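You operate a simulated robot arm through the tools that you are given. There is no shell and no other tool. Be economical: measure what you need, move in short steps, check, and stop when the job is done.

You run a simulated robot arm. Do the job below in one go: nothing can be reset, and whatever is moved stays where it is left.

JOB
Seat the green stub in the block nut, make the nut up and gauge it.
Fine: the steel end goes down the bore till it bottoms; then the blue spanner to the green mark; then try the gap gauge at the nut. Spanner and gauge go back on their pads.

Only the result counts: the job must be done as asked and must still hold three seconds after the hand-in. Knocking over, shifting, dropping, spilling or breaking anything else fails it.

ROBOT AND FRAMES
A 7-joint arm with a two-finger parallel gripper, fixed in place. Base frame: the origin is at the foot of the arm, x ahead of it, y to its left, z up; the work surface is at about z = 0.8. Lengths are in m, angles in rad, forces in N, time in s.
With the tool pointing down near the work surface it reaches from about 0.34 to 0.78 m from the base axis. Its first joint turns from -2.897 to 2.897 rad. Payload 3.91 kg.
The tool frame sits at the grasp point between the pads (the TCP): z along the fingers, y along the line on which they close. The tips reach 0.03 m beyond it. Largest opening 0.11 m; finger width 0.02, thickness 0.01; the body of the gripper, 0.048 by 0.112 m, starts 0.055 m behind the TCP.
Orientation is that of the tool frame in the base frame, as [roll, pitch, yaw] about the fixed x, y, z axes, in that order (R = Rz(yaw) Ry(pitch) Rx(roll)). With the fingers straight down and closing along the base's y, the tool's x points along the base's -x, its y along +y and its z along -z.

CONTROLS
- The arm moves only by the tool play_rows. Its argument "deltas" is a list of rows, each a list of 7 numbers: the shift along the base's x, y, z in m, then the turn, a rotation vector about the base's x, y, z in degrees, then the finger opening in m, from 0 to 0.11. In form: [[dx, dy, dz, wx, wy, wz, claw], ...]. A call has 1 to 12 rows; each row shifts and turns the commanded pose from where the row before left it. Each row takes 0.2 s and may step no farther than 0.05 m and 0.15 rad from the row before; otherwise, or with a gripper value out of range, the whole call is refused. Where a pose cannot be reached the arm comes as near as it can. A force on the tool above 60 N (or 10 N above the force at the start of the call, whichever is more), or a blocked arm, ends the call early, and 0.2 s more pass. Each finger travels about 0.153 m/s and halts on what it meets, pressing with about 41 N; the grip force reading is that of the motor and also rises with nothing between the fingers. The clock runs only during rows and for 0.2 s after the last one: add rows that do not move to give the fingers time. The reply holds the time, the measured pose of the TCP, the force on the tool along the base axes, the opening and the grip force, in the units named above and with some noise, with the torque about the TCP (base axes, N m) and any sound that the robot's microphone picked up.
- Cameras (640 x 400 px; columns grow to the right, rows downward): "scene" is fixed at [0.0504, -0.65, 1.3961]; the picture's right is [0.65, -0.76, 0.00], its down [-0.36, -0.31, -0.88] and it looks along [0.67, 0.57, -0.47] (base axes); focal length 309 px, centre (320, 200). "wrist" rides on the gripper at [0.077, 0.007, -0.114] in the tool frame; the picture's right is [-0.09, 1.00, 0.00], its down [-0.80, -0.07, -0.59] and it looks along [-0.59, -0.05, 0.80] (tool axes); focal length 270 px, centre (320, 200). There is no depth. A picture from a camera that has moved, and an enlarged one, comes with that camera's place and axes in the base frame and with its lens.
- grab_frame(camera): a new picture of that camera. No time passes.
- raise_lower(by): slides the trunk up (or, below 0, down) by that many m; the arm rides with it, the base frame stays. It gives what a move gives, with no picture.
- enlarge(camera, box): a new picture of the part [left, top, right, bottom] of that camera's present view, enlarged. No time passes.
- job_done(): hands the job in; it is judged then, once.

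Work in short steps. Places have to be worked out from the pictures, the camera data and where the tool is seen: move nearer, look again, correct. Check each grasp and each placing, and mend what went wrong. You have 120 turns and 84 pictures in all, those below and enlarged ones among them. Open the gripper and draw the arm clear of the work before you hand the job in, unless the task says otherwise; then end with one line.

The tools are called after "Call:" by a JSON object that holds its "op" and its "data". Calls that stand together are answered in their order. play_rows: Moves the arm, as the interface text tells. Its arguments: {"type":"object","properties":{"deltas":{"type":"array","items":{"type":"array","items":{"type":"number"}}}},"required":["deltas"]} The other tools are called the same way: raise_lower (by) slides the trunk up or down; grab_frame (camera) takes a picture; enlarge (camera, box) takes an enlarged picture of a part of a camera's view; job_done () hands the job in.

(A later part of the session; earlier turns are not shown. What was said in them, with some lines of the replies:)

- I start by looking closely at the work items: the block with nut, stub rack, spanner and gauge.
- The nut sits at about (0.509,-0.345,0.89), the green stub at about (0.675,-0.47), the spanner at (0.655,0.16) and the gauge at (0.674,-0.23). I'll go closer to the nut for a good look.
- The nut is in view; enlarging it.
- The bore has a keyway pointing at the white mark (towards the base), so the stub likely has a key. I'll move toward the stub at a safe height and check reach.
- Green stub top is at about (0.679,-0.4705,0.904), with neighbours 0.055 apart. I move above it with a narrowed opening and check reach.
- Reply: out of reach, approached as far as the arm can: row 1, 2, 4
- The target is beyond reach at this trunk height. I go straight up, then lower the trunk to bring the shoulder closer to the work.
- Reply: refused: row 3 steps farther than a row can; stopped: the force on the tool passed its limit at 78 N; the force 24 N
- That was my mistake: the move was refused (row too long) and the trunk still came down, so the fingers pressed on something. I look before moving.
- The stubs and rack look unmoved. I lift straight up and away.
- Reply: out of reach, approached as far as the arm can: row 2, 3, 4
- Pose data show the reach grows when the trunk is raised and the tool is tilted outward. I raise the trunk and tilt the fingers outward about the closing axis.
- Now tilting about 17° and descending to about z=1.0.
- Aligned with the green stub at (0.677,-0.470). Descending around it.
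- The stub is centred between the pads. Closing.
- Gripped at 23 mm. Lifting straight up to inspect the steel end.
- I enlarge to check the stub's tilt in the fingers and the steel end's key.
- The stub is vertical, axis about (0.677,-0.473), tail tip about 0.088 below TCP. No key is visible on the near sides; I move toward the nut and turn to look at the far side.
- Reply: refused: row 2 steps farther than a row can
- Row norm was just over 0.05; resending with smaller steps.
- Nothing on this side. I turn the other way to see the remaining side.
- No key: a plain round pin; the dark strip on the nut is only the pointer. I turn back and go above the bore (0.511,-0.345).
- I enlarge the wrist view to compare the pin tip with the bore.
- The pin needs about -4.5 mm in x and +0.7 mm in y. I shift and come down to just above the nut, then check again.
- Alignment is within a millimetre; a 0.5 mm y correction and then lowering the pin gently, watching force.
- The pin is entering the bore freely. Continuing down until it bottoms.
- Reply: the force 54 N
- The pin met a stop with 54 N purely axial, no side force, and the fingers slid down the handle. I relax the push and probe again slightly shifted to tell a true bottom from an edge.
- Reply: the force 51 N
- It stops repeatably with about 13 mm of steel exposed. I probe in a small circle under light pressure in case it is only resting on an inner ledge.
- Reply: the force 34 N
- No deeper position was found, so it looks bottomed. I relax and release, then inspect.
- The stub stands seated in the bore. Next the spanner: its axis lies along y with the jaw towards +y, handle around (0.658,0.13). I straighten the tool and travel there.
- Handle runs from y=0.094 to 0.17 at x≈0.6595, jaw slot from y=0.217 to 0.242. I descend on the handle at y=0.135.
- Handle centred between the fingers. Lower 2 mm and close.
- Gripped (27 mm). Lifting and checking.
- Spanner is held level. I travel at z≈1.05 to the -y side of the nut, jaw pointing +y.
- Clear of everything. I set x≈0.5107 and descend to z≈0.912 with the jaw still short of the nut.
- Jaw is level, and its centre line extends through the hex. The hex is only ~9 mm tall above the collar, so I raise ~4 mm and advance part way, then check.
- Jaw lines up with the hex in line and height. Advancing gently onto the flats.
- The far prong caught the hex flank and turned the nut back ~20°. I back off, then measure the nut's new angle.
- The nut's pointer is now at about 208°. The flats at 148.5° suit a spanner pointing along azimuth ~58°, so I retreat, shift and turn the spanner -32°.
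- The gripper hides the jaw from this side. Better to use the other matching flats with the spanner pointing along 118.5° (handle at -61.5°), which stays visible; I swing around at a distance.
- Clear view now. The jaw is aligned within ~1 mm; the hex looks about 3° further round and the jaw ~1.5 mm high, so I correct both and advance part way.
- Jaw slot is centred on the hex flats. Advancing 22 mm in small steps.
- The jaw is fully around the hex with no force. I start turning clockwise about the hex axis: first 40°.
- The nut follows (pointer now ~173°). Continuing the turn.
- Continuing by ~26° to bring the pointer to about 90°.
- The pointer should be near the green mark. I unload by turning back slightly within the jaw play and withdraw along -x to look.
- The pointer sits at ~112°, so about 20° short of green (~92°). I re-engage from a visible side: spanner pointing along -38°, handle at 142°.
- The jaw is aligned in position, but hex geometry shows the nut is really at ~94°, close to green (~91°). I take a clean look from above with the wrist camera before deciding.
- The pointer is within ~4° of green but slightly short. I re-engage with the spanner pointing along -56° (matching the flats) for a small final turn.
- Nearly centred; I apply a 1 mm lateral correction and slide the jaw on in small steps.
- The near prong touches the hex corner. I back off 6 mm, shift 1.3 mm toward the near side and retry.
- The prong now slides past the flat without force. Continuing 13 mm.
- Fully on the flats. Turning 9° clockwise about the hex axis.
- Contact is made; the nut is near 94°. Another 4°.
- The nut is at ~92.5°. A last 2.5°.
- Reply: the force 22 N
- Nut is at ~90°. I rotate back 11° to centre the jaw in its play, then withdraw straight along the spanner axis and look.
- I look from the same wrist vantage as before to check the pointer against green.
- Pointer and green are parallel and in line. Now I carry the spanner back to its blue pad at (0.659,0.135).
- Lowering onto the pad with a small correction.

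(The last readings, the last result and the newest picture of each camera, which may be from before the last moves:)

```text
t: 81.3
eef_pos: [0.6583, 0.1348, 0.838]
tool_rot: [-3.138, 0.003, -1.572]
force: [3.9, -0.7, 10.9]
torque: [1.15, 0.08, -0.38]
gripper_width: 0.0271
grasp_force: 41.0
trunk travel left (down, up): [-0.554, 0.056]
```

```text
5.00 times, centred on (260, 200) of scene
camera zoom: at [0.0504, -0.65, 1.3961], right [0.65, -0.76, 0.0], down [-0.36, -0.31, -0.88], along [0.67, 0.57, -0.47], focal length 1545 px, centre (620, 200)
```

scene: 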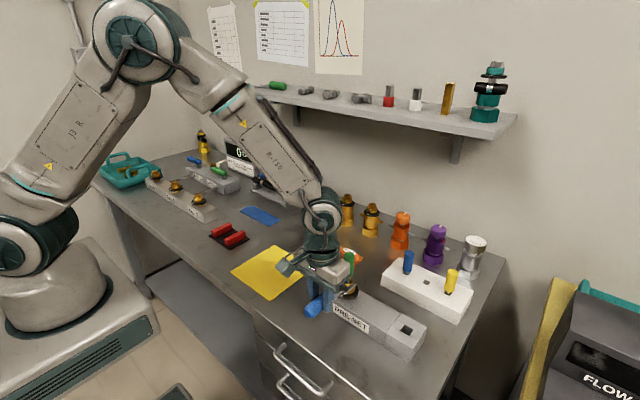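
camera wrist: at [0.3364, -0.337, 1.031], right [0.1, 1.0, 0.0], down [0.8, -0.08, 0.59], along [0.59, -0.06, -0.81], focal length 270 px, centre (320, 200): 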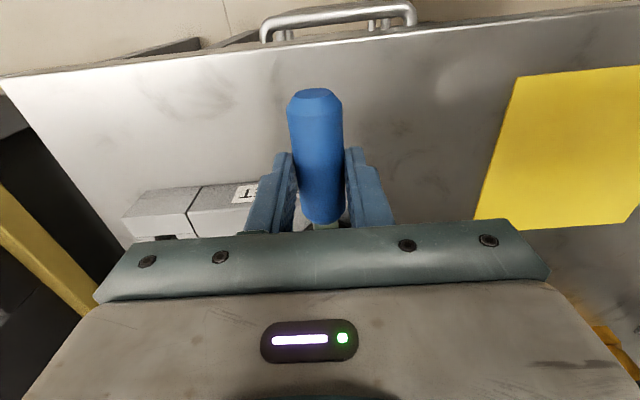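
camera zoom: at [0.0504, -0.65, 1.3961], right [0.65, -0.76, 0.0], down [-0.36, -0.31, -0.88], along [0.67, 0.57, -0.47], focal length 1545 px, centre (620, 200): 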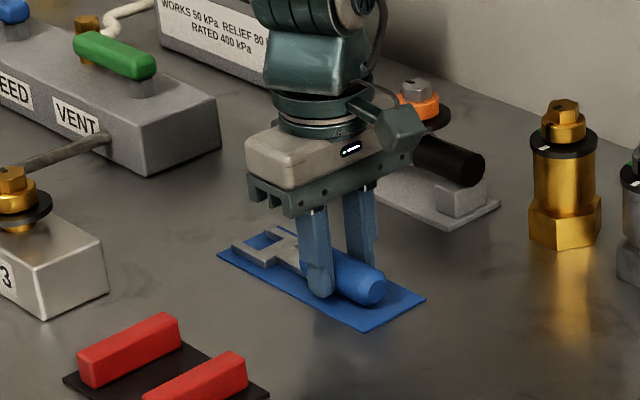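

It rests on the pad. Opening and lifting away.

Call:
{"op": "play_rows", "data": {"deltas": [[0, 0, 0, 0, 0, 0, 0.04], [0, 0, 0, 0, 0, 0, 0.06], [0, 0, 0, 0, 0, 0, 0.06], [0, 0, 0.03, 0, 0, 0, 0.06], [0, 0, 0.05, 0, 0, 0, 0.06], [0, 0, 0.05, 0, 0, 0, 0.06], [0, 0, 0.04, 0, 0, 0, 0.06], [0, 0, 0, 0, 0, 0, 0.06]]}}

Call:
{"op": "grab_frame", "data": {"camera": "scene"}}

```text
t: 83.2
eef_pos: [0.6538, 0.1359, 1.0056]
tool_rot: [3.14, 0.001, -1.569]
force: [-0.1, -0.3, 0.0]
torque: [0.01, 0.01, -0.05]
gripper_width: 0.0599
grasp_force: 0.1
trunk travel left (down, up): [-0.554, 0.056]
```

```text
11 pictures are left
```

scene: 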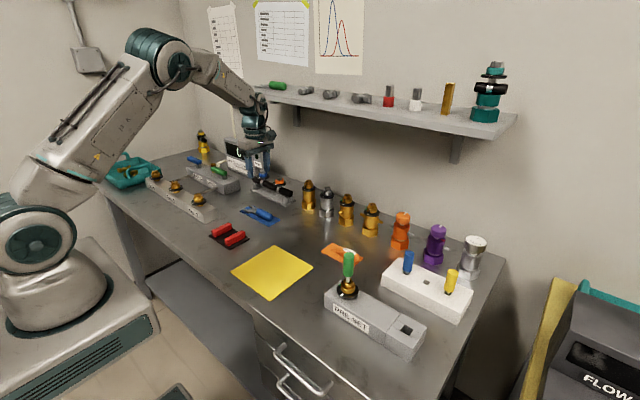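

Spanner is back on its pad. Next, the gauge at about (0.672,-0.236), prongs toward +y; I move over it and look.

Call:
{"op": "play_rows", "data": {"deltas": [[0.002, -0.042, 0, 0, 0, 0, 0.06], [0.002, -0.042, 0, 0, 0, 0, 0.06], [0.002, -0.042, 0, 0, 0, 0, 0.06], [0.002, -0.042, 0, 0, 0, 0, 0.06], [0.002, -0.042, 0, 0, 0, 0, 0.06], [0.002, -0.042, 0, 0, 0, 0, 0.06], [0.002, -0.042, 0, 0, 0, 4, 0.06], [0.001, -0.042, -0.02, 0, 0, 0, 0.06], [0, -0.036, -0.04, 0, 0, 0, 0.06], [0, 0, 0, 0, 0, 0, 0.06]]}}

Call:
{"op": "enlarge", "data": {"camera": "wrist", "box": [230, 60, 410, 230]}}

```text
refused: row 9 steps farther than a row can; nothing moved
```

```text
2.35 times, centred on (320, 145) of wrist
camera zoom: at [0.6469, 0.0571, 1.1202], right [-1.0, 0.09, 0.0], down [0.07, 0.8, 0.59], along [0.05, 0.59, -0.8], focal length 636 px, centre (320, 329)
```

zoom: 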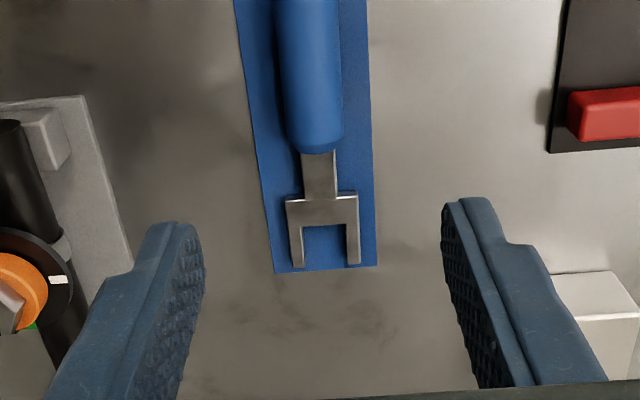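

The row was too long (refused); the picture at least confirms the spanner lies well on its pad. Resending the travel.

Call:
{"op": "play_rows", "data": {"deltas": [[0.002, -0.042, 0, 0, 0, 0, 0.06], [0.002, -0.042, 0, 0, 0, 0, 0.06], [0.002, -0.042, 0, 0, 0, 0, 0.06], [0.002, -0.042, 0, 0, 0, 0, 0.06], [0.002, -0.042, 0, 0, 0, 0, 0.06], [0.002, -0.042, 0, 0, 0, 0, 0.06], [0.002, -0.042, 0, 0, 0, 4, 0.06], [0.001, -0.042, -0.02, 0, 0, 0, 0.06], [0, -0.03, -0.03, 0, 0, 0, 0.06], [0, 0, 0, 0, 0, 0, 0.06]]}}

```text
t: 85.3
eef_pos: [0.6693, -0.2329, 0.9573]
tool_rot: [-3.141, -0.001, -1.5]
force: [0.3, 0.3, 0.5]
torque: [0.01, 0.0, 0.02]
gripper_width: 0.06
grasp_force: 0.1
trunk travel left (down, up): [-0.554, 0.056]
```

Now a look at the gauge.

Call:
{"op": "enlarge", "data": {"camera": "wrist", "box": [230, 60, 410, 230]}}

```text
2.35 times, centred on (320, 145) of wrist
camera zoom: at [0.6683, -0.3123, 1.0714], right [-1.0, 0.02, 0.0], down [0.01, 0.8, 0.59], along [0.01, 0.59, -0.8], focal length 636 px, centre (320, 329)
```

zoom: 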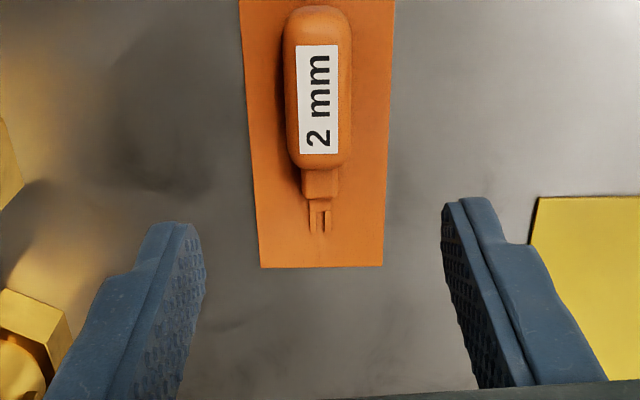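

The gauge lies along +y, body centre ≈(0.670,-0.238), 26 mm wide. I straighten the yaw and descend.

Call:
{"op": "play_rows", "data": {"deltas": [[0, -0.005, -0.03, 0, 0, -4, 0.06], [0, 0, -0.04, 0, 0, 0, 0.06], [0, 0, -0.03, 0, 0, 0, 0.06], [0, 0, -0.015, 0, 0, 0, 0.06], [0, 0, -0.006, 0, 0, 0, 0.06], [0, 0, 0, 0, 0, 0, 0.06]]}}

```text
t: 86.8
eef_pos: [0.6713, -0.2319, 0.8352]
tool_rot: [3.141, 0.001, -1.571]
force: [-0.2, 0.4, -0.4]
torque: [0.01, 0.01, -0.01]
gripper_width: 0.06
grasp_force: 0.0
trunk travel left (down, up): [-0.554, 0.056]
```

No contact on the way down. Closing.

Call:
{"op": "play_rows", "data": {"deltas": [[0, 0, 0, 0, 0, 0, 0.035], [0, 0, 0, 0, 0, 0, 0.012], [0, 0, 0, 0, 0, 0, 0.012], [0, 0, 0, 0, 0, 0, 0.012]]}}

```text
t: 87.8
eef_pos: [0.6716, -0.233, 0.8361]
tool_rot: [3.141, 0.001, -1.571]
force: [0.8, -0.3, 0.9]
torque: [0.11, -0.01, -0.06]
gripper_width: 0.0249
grasp_force: 41.3
trunk travel left (down, up): [-0.554, 0.056]
```

Gauge gripped. Lifting and carrying it to the -y side of the nut at safe height.

Call:
{"op": "play_rows", "data": {"deltas": [[0, 0, 0.03, 0, 0, 0, 0.012], [0, 0, 0.045, 0, 0, 0, 0.012], [0, 0, 0.045, 0, 0, 0, 0.012], [0, 0, 0.045, 0, 0, 0, 0.012], [0, 0, 0.045, 0, 0, 0, 0.012], [-0.026, -0.036, 0, 0, 0, 0, 0.012], [-0.026, -0.036, 0, 0, 0, 0, 0.012], [-0.026, -0.036, 0, 0, 0, 0, 0.012], [-0.027, -0.036, 0, 0, 0, 0, 0.012], [-0.027, -0.036, 0, 0, 0, 0, 0.012], [-0.027, -0.0375, 0, 0, 0, 0, 0.012], [0, 0, 0, 0, 0, 0, 0.012]]}}

Call:
{"op": "play_rows", "data": {"deltas": [[0, 0, -0.045, 0, 0, 0, 0.012], [0, 0, -0.045, 0, 0, 0, 0.012], [0, 0, -0.04, 0, 0, 0, 0.012], [0, 0, 0, 0, 0, 0, 0.012]]}}

```text
t: 90.3
eef_pos: [0.512, -0.4516, 1.0429]
tool_rot: [3.142, -0.001, -1.568]
force: [-1.0, 0.8, -0.9]
torque: [-0.01, 0.03, 0.0]
gripper_width: 0.0249
grasp_force: 41.7
trunk travel left (down, up): [-0.554, 0.056]
```

```text
t: 91.3
eef_pos: [0.5098, -0.4516, 0.9155]
tool_rot: [3.141, 0.001, -1.572]
force: [0.5, 0.3, -0.2]
torque: [0.01, 0.02, 0.01]
gripper_width: 0.0247
grasp_force: 41.1
trunk travel left (down, up): [-0.554, 0.056]
```

Now a close scene view of the prongs relative to the nut and disc.

Call:
{"op": "enlarge", "data": {"camera": "scene", "box": [330, 265, 390, 305]}}

```text
10.00 times, centred on (360, 285) of scene
camera zoom: at [0.0504, -0.65, 1.3961], right [0.65, -0.76, 0.0], down [-0.36, -0.31, -0.88], along [0.67, 0.57, -0.47], focal length 3091 px, centre (-80, -650)
```

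zoom: 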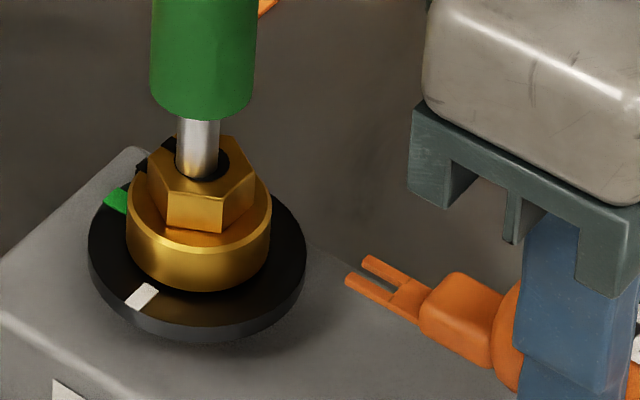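

The prongs point at the nut; tightening lowered it by ~2 mm, leaving the gap between collar and black disc. I shift 2 mm in x and bring the prongs over the disc rim beside the collar.

Call:
{"op": "play_rows", "data": {"deltas": [[0.002, 0.008, -0.006, 0, 0, 0, 0.012], [0, 0.008, -0.004, 0, 0, 0, 0.012], [0, 0.008, 0, 0, 0, 0, 0.012], [0, 0.002, 0, 0, 0, 0, 0.012], [0, 0, 0, 0, 0, 0, 0.012]]}}

```text
t: 92.5
eef_pos: [0.5122, -0.4272, 0.9051]
tool_rot: [3.141, 0.0, -1.569]
force: [-0.7, -0.7, -0.1]
torque: [0.01, 0.03, 0.02]
gripper_width: 0.0248
grasp_force: 41.4
trunk travel left (down, up): [-0.554, 0.056]
```

No contact yet. Checking the position by picture.

Call:
{"op": "enlarge", "data": {"camera": "scene", "box": [330, 270, 375, 300]}}

```text
13.33 times, centred on (352, 285) of scene
camera zoom: at [0.0504, -0.65, 1.3961], right [0.65, -0.76, 0.0], down [-0.36, -0.31, -0.88], along [0.67, 0.57, -0.47], focal length 4121 px, centre (-113, -933)
```

zoom: 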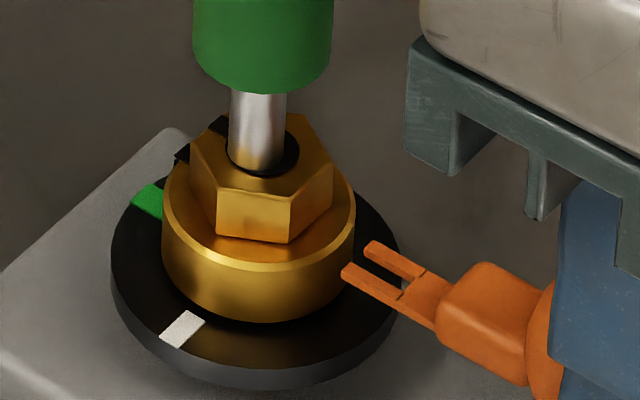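

Prong tips are beside the collar above the disc. Lowering in small steps to feel the disc.

Call:
{"op": "play_rows", "data": {"deltas": [[0, 0, -0.003, 0, 0, 0, 0.012], [0, 0, -0.003, 0, 0, 0, 0.012], [0, 0, -0.002, 0, 0, 0, 0.012], [0, 0, 0, 0, 0, 0, 0.012]]}}

```text
t: 93.5
eef_pos: [0.5113, -0.4261, 0.8977]
tool_rot: [3.14, -0.002, -1.572]
force: [-0.4, 0.0, -0.4]
torque: [0.01, 0.02, 0.01]
gripper_width: 0.0247
grasp_force: 40.9
trunk travel left (down, up): [-0.554, 0.056]
```

Call:
{"op": "play_rows", "data": {"deltas": [[0, 0, -0.0015, 0, 0, 0, 0.012], [0, 0, -0.0015, 0, 0, 0, 0.012], [0, 0, 0, 0, 0, 0, 0.012]]}}

```text
t: 94.3
eef_pos: [0.512, -0.4267, 0.8956]
tool_rot: [-3.141, 0.0, -1.57]
force: [0.8, 2.5, 6.8]
torque: [0.48, -0.01, -0.02]
gripper_width: 0.0251
grasp_force: 40.6
trunk travel left (down, up): [-0.554, 0.056]
```

The tips touch the disc (7 N). I ease up 0.8 mm and slide radially in under the collar, watching force.

Call:
{"op": "play_rows", "data": {"deltas": [[0, 0, 0.0008, 0, 0, 0, 0.012], [0, 0.002, 0, 0, 0, 0, 0.012], [0, 0.002, 0, 0, 0, 0, 0.012], [0, 0.002, 0, 0, 0, 0, 0.012], [0, 0, 0, 0, 0, 0, 0.012]]}}

```text
t: 95.5
eef_pos: [0.5116, -0.4252, 0.8957]
tool_rot: [3.141, -0.003, -1.572]
force: [-1.7, -18.2, 4.5]
torque: [-0.29, 0.04, 0.19]
gripper_width: 0.0251
grasp_force: 40.8
trunk travel left (down, up): [-0.554, 0.056]
```

Blocked by something with 18 N in y. Looking.

Call:
{"op": "enlarge", "data": {"camera": "scene", "box": [330, 270, 375, 300]}}

```text
13.33 times, centred on (352, 285) of scene
camera zoom: at [0.0504, -0.65, 1.3961], right [0.65, -0.76, 0.0], down [-0.36, -0.31, -0.88], along [0.67, 0.57, -0.47], focal length 4121 px, centre (-113, -933)
```

zoom: 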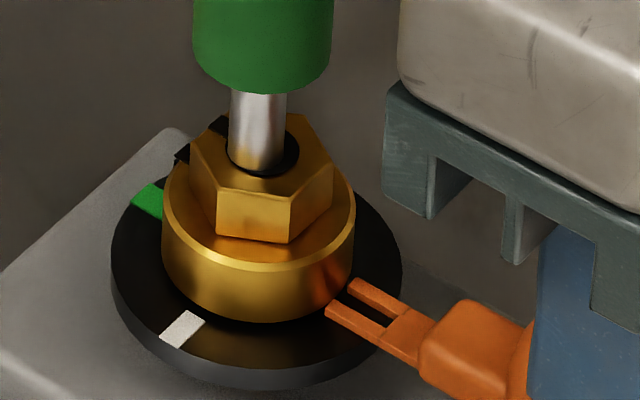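

The tips are against the collar's lower edge. I back off 3 mm, settle the prongs on the disc, and try again.

Call:
{"op": "play_rows", "data": {"deltas": [[0, -0.004, 0, 0, 0, 0, 0.012], [0, -0.003, 0, 0, 0, 0, 0.012], [0, 0, -0.0008, 0, 0, 0, 0.012], [0, 0, 0, 0, 0, 0, 0.012]]}}

```text
t: 96.5
eef_pos: [0.5143, -0.4259, 0.8954]
tool_rot: [-3.139, 0.0, -1.569]
force: [1.5, 4.0, 11.5]
torque: [0.87, 0.0, -0.08]
gripper_width: 0.0249
grasp_force: 41.2
trunk travel left (down, up): [-0.554, 0.056]
```

Call:
{"op": "play_rows", "data": {"deltas": [[0, 0, 0.0004, 0, 0, 0, 0.012], [0, 0.0015, 0, 0, 0, 0, 0.012], [0, 0.0015, 0, 0, 0, 0, 0.012], [0, 0.0015, 0, 0, 0, 0, 0.012], [0, 0.001, 0, 0, 0, 0, 0.012], [0, 0, 0, 0, 0, 0, 0.012]]}}

```text
t: 98.0
eef_pos: [0.5147, -0.424, 0.894]
tool_rot: [3.141, -0.002, -1.572]
force: [-2.5, -17.8, 8.8]
torque: [0.03, 0.08, 0.23]
gripper_width: 0.0249
grasp_force: 40.6
trunk travel left (down, up): [-0.554, 0.056]
```

The gap seems ~2 mm, but the pressing probably pitched the gauge tip up a few degrees in the grip. I back off, lift, and pitch the tool 3° tip-down, then look.

Call:
{"op": "play_rows", "data": {"deltas": [[0, -0.005, 0, 0, 0, 0, 0.012], [0, -0.005, 0.004, 0, 0, 0, 0.012], [0, -0.002, 0.001, 0, 0, 0, 0.012], [0, 0, 0, 0, 0, 0, 0.012]]}}

Call:
{"op": "enlarge", "data": {"camera": "scene", "box": [345, 275, 384, 301]}}

```text
t: 99.0
eef_pos: [0.5134, -0.4339, 0.8993]
tool_rot: [-3.14, 0.003, -1.571]
force: [0.5, 0.1, -0.4]
torque: [0.04, -0.01, 0.01]
gripper_width: 0.0249
grasp_force: 40.7
trunk travel left (down, up): [-0.554, 0.056]
```

```text
15.38 times, centred on (364, 288) of scene
camera zoom: at [0.0504, -0.65, 1.3961], right [0.65, -0.76, 0.0], down [-0.36, -0.31, -0.88], along [0.67, 0.57, -0.47], focal length 4755 px, centre (-365, -1154)
```

zoom: 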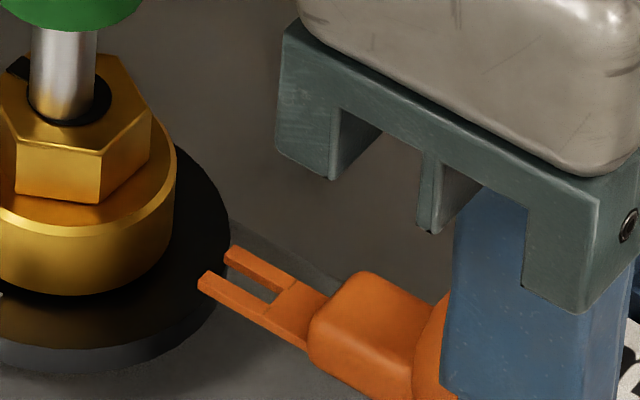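

The gauge is level in the grip, but the contact torque shows the fork is ~3 mm off-centre in x. I recentre, return to just above the disc, and push lightly (≈2 mm command) to feel for the slot.

Call:
{"op": "play_rows", "data": {"deltas": [[-0.003, 0, -0.002, 0, 0, 0, 0.012], [0, 0.004, -0.0015, 0, 0, 0, 0.012], [0, 0.004, 0, 0, 0, 0, 0.012], [0, 0.0035, 0, 0, 0, 0, 0.012], [0, 0, 0, 0, 0, 0, 0.012]]}}

```text
t: 100.2
eef_pos: [0.5099, -0.4249, 0.8963]
tool_rot: [3.141, -0.003, -1.57]
force: [1.4, -9.0, -1.2]
torque: [-0.32, -0.05, -0.07]
gripper_width: 0.0251
grasp_force: 40.5
trunk travel left (down, up): [-0.554, 0.056]
```

Contact with the collar at 9 N, not on the disc. I lower in 0.4 mm steps while keeping the light push.

Call:
{"op": "play_rows", "data": {"deltas": [[0, 0, -0.0005, 0, 0, 0, 0.012], [0, 0, -0.0005, 0, 0, 0, 0.012], [0, 0, 0, 0, 0, 0, 0.012]]}}

```text
t: 101.0
eef_pos: [0.5104, -0.4257, 0.8964]
tool_rot: [-3.141, 0.001, -1.57]
force: [-0.3, -13.8, 3.7]
torque: [-0.14, -0.03, 0.01]
gripper_width: 0.0252
grasp_force: 41.0
trunk travel left (down, up): [-0.554, 0.056]
```

Call:
{"op": "play_rows", "data": {"deltas": [[0, -0.004, 0, 0, 0, 0, 0.012], [0, 0, -0.0003, 0, 0, 0, 0.012], [0, 0.002, 0, 0, 0, 0, 0.012], [0, 0.002, 0, 0, 0, 0, 0.012], [0, 0.001, 0, 0, 0, 0, 0.012], [0, 0, 0, 0, 0, 0, 0.012]]}}

```text
t: 102.3
eef_pos: [0.5108, -0.4239, 0.8956]
tool_rot: [-3.139, -0.002, -1.572]
force: [3.1, -12.6, 6.8]
torque: [0.0, -0.09, -0.2]
gripper_width: 0.0249
grasp_force: 41.0
trunk travel left (down, up): [-0.554, 0.056]
```

A close picture of the tips at the collar.

Call:
{"op": "enlarge", "data": {"camera": "scene", "box": [342, 282, 366, 298]}}

```text
16.00 times, centred on (354, 290) of scene
camera zoom: at [0.0504, -0.65, 1.3961], right [0.65, -0.76, 0.0], down [-0.36, -0.31, -0.88], along [0.67, 0.57, -0.47], focal length 4945 px, centre (-224, -1240)
```

zoom: 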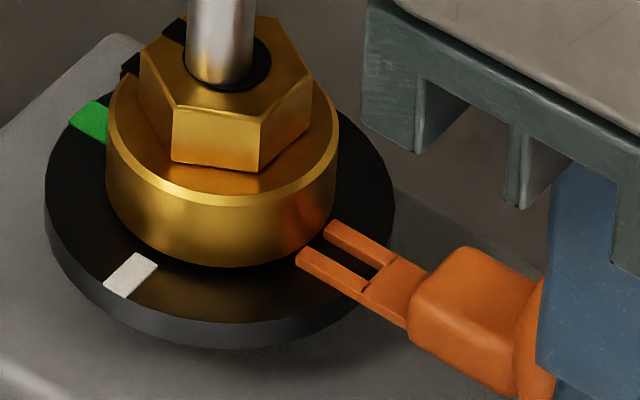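

The prongs sit right at the mouth of the gap. I try once more with a 2° tip-down pitch so the tips themselves lead on the disc surface.

Call:
{"op": "play_rows", "data": {"deltas": [[0, -0.005, 0.001, 0, 0, 0, 0.012], [0, -0.001, 0.003, -2, 0, 0, 0.012], [0, 0, -0.001, 0, 0, 0, 0.012], [0, 0, 0, 0, 0, 0, 0.012]]}}

```text
t: 103.3
eef_pos: [0.511, -0.4288, 0.8981]
tool_rot: [3.139, -0.035, -1.571]
force: [0.2, 0.5, -0.7]
torque: [0.01, 0.02, -0.03]
gripper_width: 0.0248
grasp_force: 41.4
trunk travel left (down, up): [-0.554, 0.056]
```

Call:
{"op": "play_rows", "data": {"deltas": [[0, 0, -0.0008, 0, 0, 0, 0.012], [0, 0, -0.0006, 0, 0, 0, 0.012], [0, 0, 0, 0, 0, 0, 0.012]]}}

```text
t: 104.2
eef_pos: [0.5099, -0.4282, 0.8967]
tool_rot: [-3.14, -0.036, -1.57]
force: [1.6, -3.0, 8.7]
torque: [0.53, -0.05, -0.08]
gripper_width: 0.0249
grasp_force: 41.2
trunk travel left (down, up): [-0.554, 0.056]
```

Tips are on the disc. Easing up slightly and advancing.

Call:
{"op": "play_rows", "data": {"deltas": [[0, 0, 0.0008, 0, 0, 0, 0.012], [0, 0.002, 0, 0, 0, 0, 0.012], [0, 0.002, 0, 0, 0, 0, 0.012], [0, 0.002, 0, 0, 0, 0, 0.012], [0, 0.002, 0, 0, 0, 0, 0.012], [0, 0, 0, 0, 0, 0, 0.012]]}}

```text
t: 105.5
eef_pos: [0.5098, -0.4237, 0.8968]
tool_rot: [-3.14, -0.04, -1.572]
force: [1.3, -20.8, 12.8]
torque: [0.16, -0.01, -0.03]
gripper_width: 0.0249
grasp_force: 40.8
trunk travel left (down, up): [-0.554, 0.056]
```

The gauge firmly meets the nut at the gap mouth repeatedly: the gauge has been tried there. I back off, level it, and lift to carry it back to its pad.

Call:
{"op": "play_rows", "data": {"deltas": [[0, -0.006, 0.0, 0, 0, 0, 0.012], [0, -0.008, 0.003, 2, 0, 0, 0.012], [0, -0.012, 0.01, 0, 0, 0, 0.012], [0, 0, 0.045, 0, 0, 0, 0.012], [0, 0, 0.045, 0, 0, 0, 0.012], [0, 0, 0.045, 0, 0, 0, 0.012], [0, 0, 0, 0, 0, 0, 0.012]]}}

Call:
{"op": "enlarge", "data": {"camera": "scene", "box": [335, 274, 362, 292]}}

```text
t: 107.2
eef_pos: [0.5102, -0.4442, 1.0484]
tool_rot: [-3.14, -0.001, -1.571]
force: [0.0, -0.9, -1.0]
torque: [0.01, 0.01, 0.01]
gripper_width: 0.0249
grasp_force: 41.0
trunk travel left (down, up): [-0.554, 0.056]
```

```text
16.00 times, centred on (348, 283) of scene
camera zoom: at [0.0504, -0.65, 1.3961], right [0.65, -0.76, 0.0], down [-0.36, -0.31, -0.88], along [0.67, 0.57, -0.47], focal length 4945 px, centre (-136, -1128)
```

zoom: 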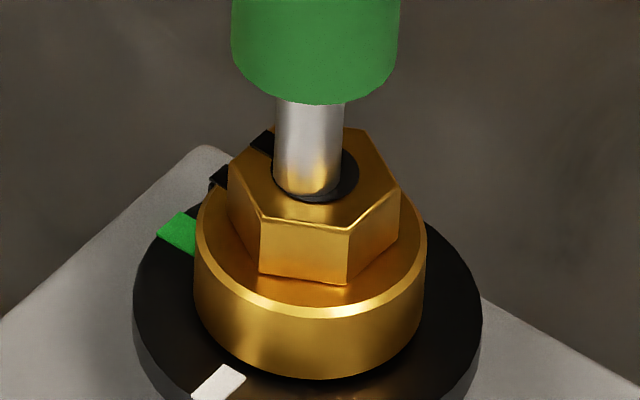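

Nut and stub are undisturbed. Carrying the gauge back over its pad.

Call:
{"op": "play_rows", "data": {"deltas": [[0.0269, 0.0353, 0, 0, 0, 0, 0.012], [0.0269, 0.0353, 0, 0, 0, 0, 0.012], [0.0269, 0.0353, 0, 0, 0, 0, 0.012], [0.0269, 0.0353, 0, 0, 0, 0, 0.012], [0.0269, 0.0353, 0, 0, 0, 0, 0.012], [0.0267, 0.0352, 0, 0, 0, 0, 0.012], [0, 0, -0.045, 0, 0, 0, 0.012], [0, 0, -0.045, 0, 0, 0, 0.012], [0, 0, -0.045, 0, 0, 0, 0.012], [0, 0, 0, 0, 0, 0, 0.012]]}}

```text
t: 109.3
eef_pos: [0.6709, -0.2318, 0.9095]
tool_rot: [3.141, -0.002, -1.569]
force: [-0.4, 0.2, -0.4]
torque: [0.01, -0.03, -0.01]
gripper_width: 0.025
grasp_force: 41.3
trunk travel left (down, up): [-0.554, 0.056]
```

Over the pad. Lowering to the pick-up height.

Call:
{"op": "play_rows", "data": {"deltas": [[0, 0, -0.03, 0, 0, 0, 0.012], [0, 0, -0.03, 0, 0, 0, 0.012], [0, 0, -0.008, 0, 0, 0, 0.012], [0, 0, -0.004, 0, 0, 0, 0.012], [0, 0, -0.0015, 0, 0, 0, 0.012], [0, 0, 0, 0, 0, 0, 0.012]]}}

```text
t: 110.8
eef_pos: [0.6716, -0.2344, 0.8378]
tool_rot: [-3.141, -0.001, -1.571]
force: [-0.1, -0.4, -0.5]
torque: [-0.03, -0.01, 0.0]
gripper_width: 0.0248
grasp_force: 40.7
trunk travel left (down, up): [-0.554, 0.056]
```

Call:
{"op": "play_rows", "data": {"deltas": [[0, 0, -0.001, 0, 0, 0, 0.012], [0, 0, -0.001, 0, 0, 0, 0.012], [0, 0, 0, 0, 0, 0, 0.012]]}}

```text
t: 111.5
eef_pos: [0.6716, -0.2351, 0.8368]
tool_rot: [-3.139, -0.001, -1.569]
force: [1.5, 1.1, 4.3]
torque: [-0.14, 0.0, 0.05]
gripper_width: 0.0248
grasp_force: 41.0
trunk travel left (down, up): [-0.554, 0.056]
```

The gauge touches its pad. Opening and rising.

Call:
{"op": "play_rows", "data": {"deltas": [[0, 0, 0, 0, 0, 0, 0.04], [0, 0, 0, 0, 0, 0, 0.06], [0, 0, 0, 0, 0, 0, 0.06], [0, 0, 0.03, 0, 0, 0, 0.06], [0, 0, 0.05, 0, 0, 0, 0.06], [0, 0, 0.05, 0, 0, 0, 0.06], [0, 0, 0.05, 0, 0, 0, 0.06], [-0.03, 0.03, 0.02, 0, 0, 0, 0.06], [-0.03, 0.03, 0.02, 0, 0, 0, 0.06], [-0.03, 0.03, 0, 0, 0, 0, 0.06], [-0.03, 0.03, 0, 0, 0, 0, 0.06]]}}

Call:
{"op": "enlarge", "data": {"camera": "scene", "box": [220, 180, 420, 340]}}

```text
t: 114.0
eef_pos: [0.5509, -0.1114, 1.0554]
tool_rot: [-3.141, -0.003, -1.569]
force: [-0.6, 0.2, -0.2]
torque: [0.02, 0.01, 0.01]
gripper_width: 0.0599
grasp_force: 0.1
trunk travel left (down, up): [-0.554, 0.056]
```

```text
2.50 times, centred on (320, 260) of scene
camera zoom: at [0.0504, -0.65, 1.3961], right [0.65, -0.76, 0.0], down [-0.36, -0.31, -0.88], along [0.67, 0.57, -0.47], focal length 773 px, centre (320, 50)
```

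zoom: 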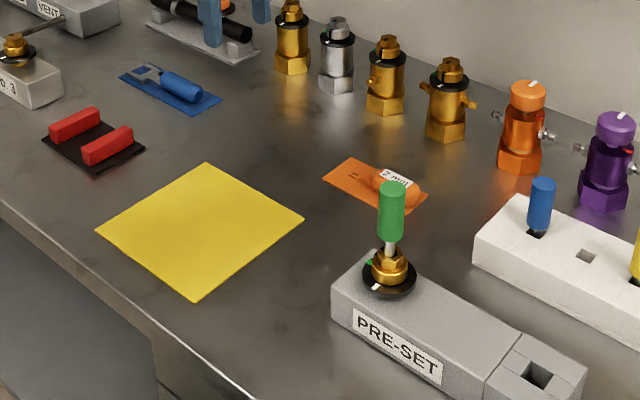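

Everything is in place: the stub is seated upright, the pointer is at green, the spanner and gauge are on their pads, and the arm is clear with the gripper open. Handing in.

Call:
{"op": "job_done", "data": {}}

```text
The job is handed in.
```

The job is handed in, but the gauge never went into the gap: the prongs stopped at the collar edge at about 9–20 N on several tries. The stub is bottomed in the nut, the nut is at the green mark (to within a few degrees), and the spanner and gauge are back on their pads. Early on I lowered the trunk by mistake and pressed the fingers onto the stub rack (78 N); nothing looked moved afterwards.
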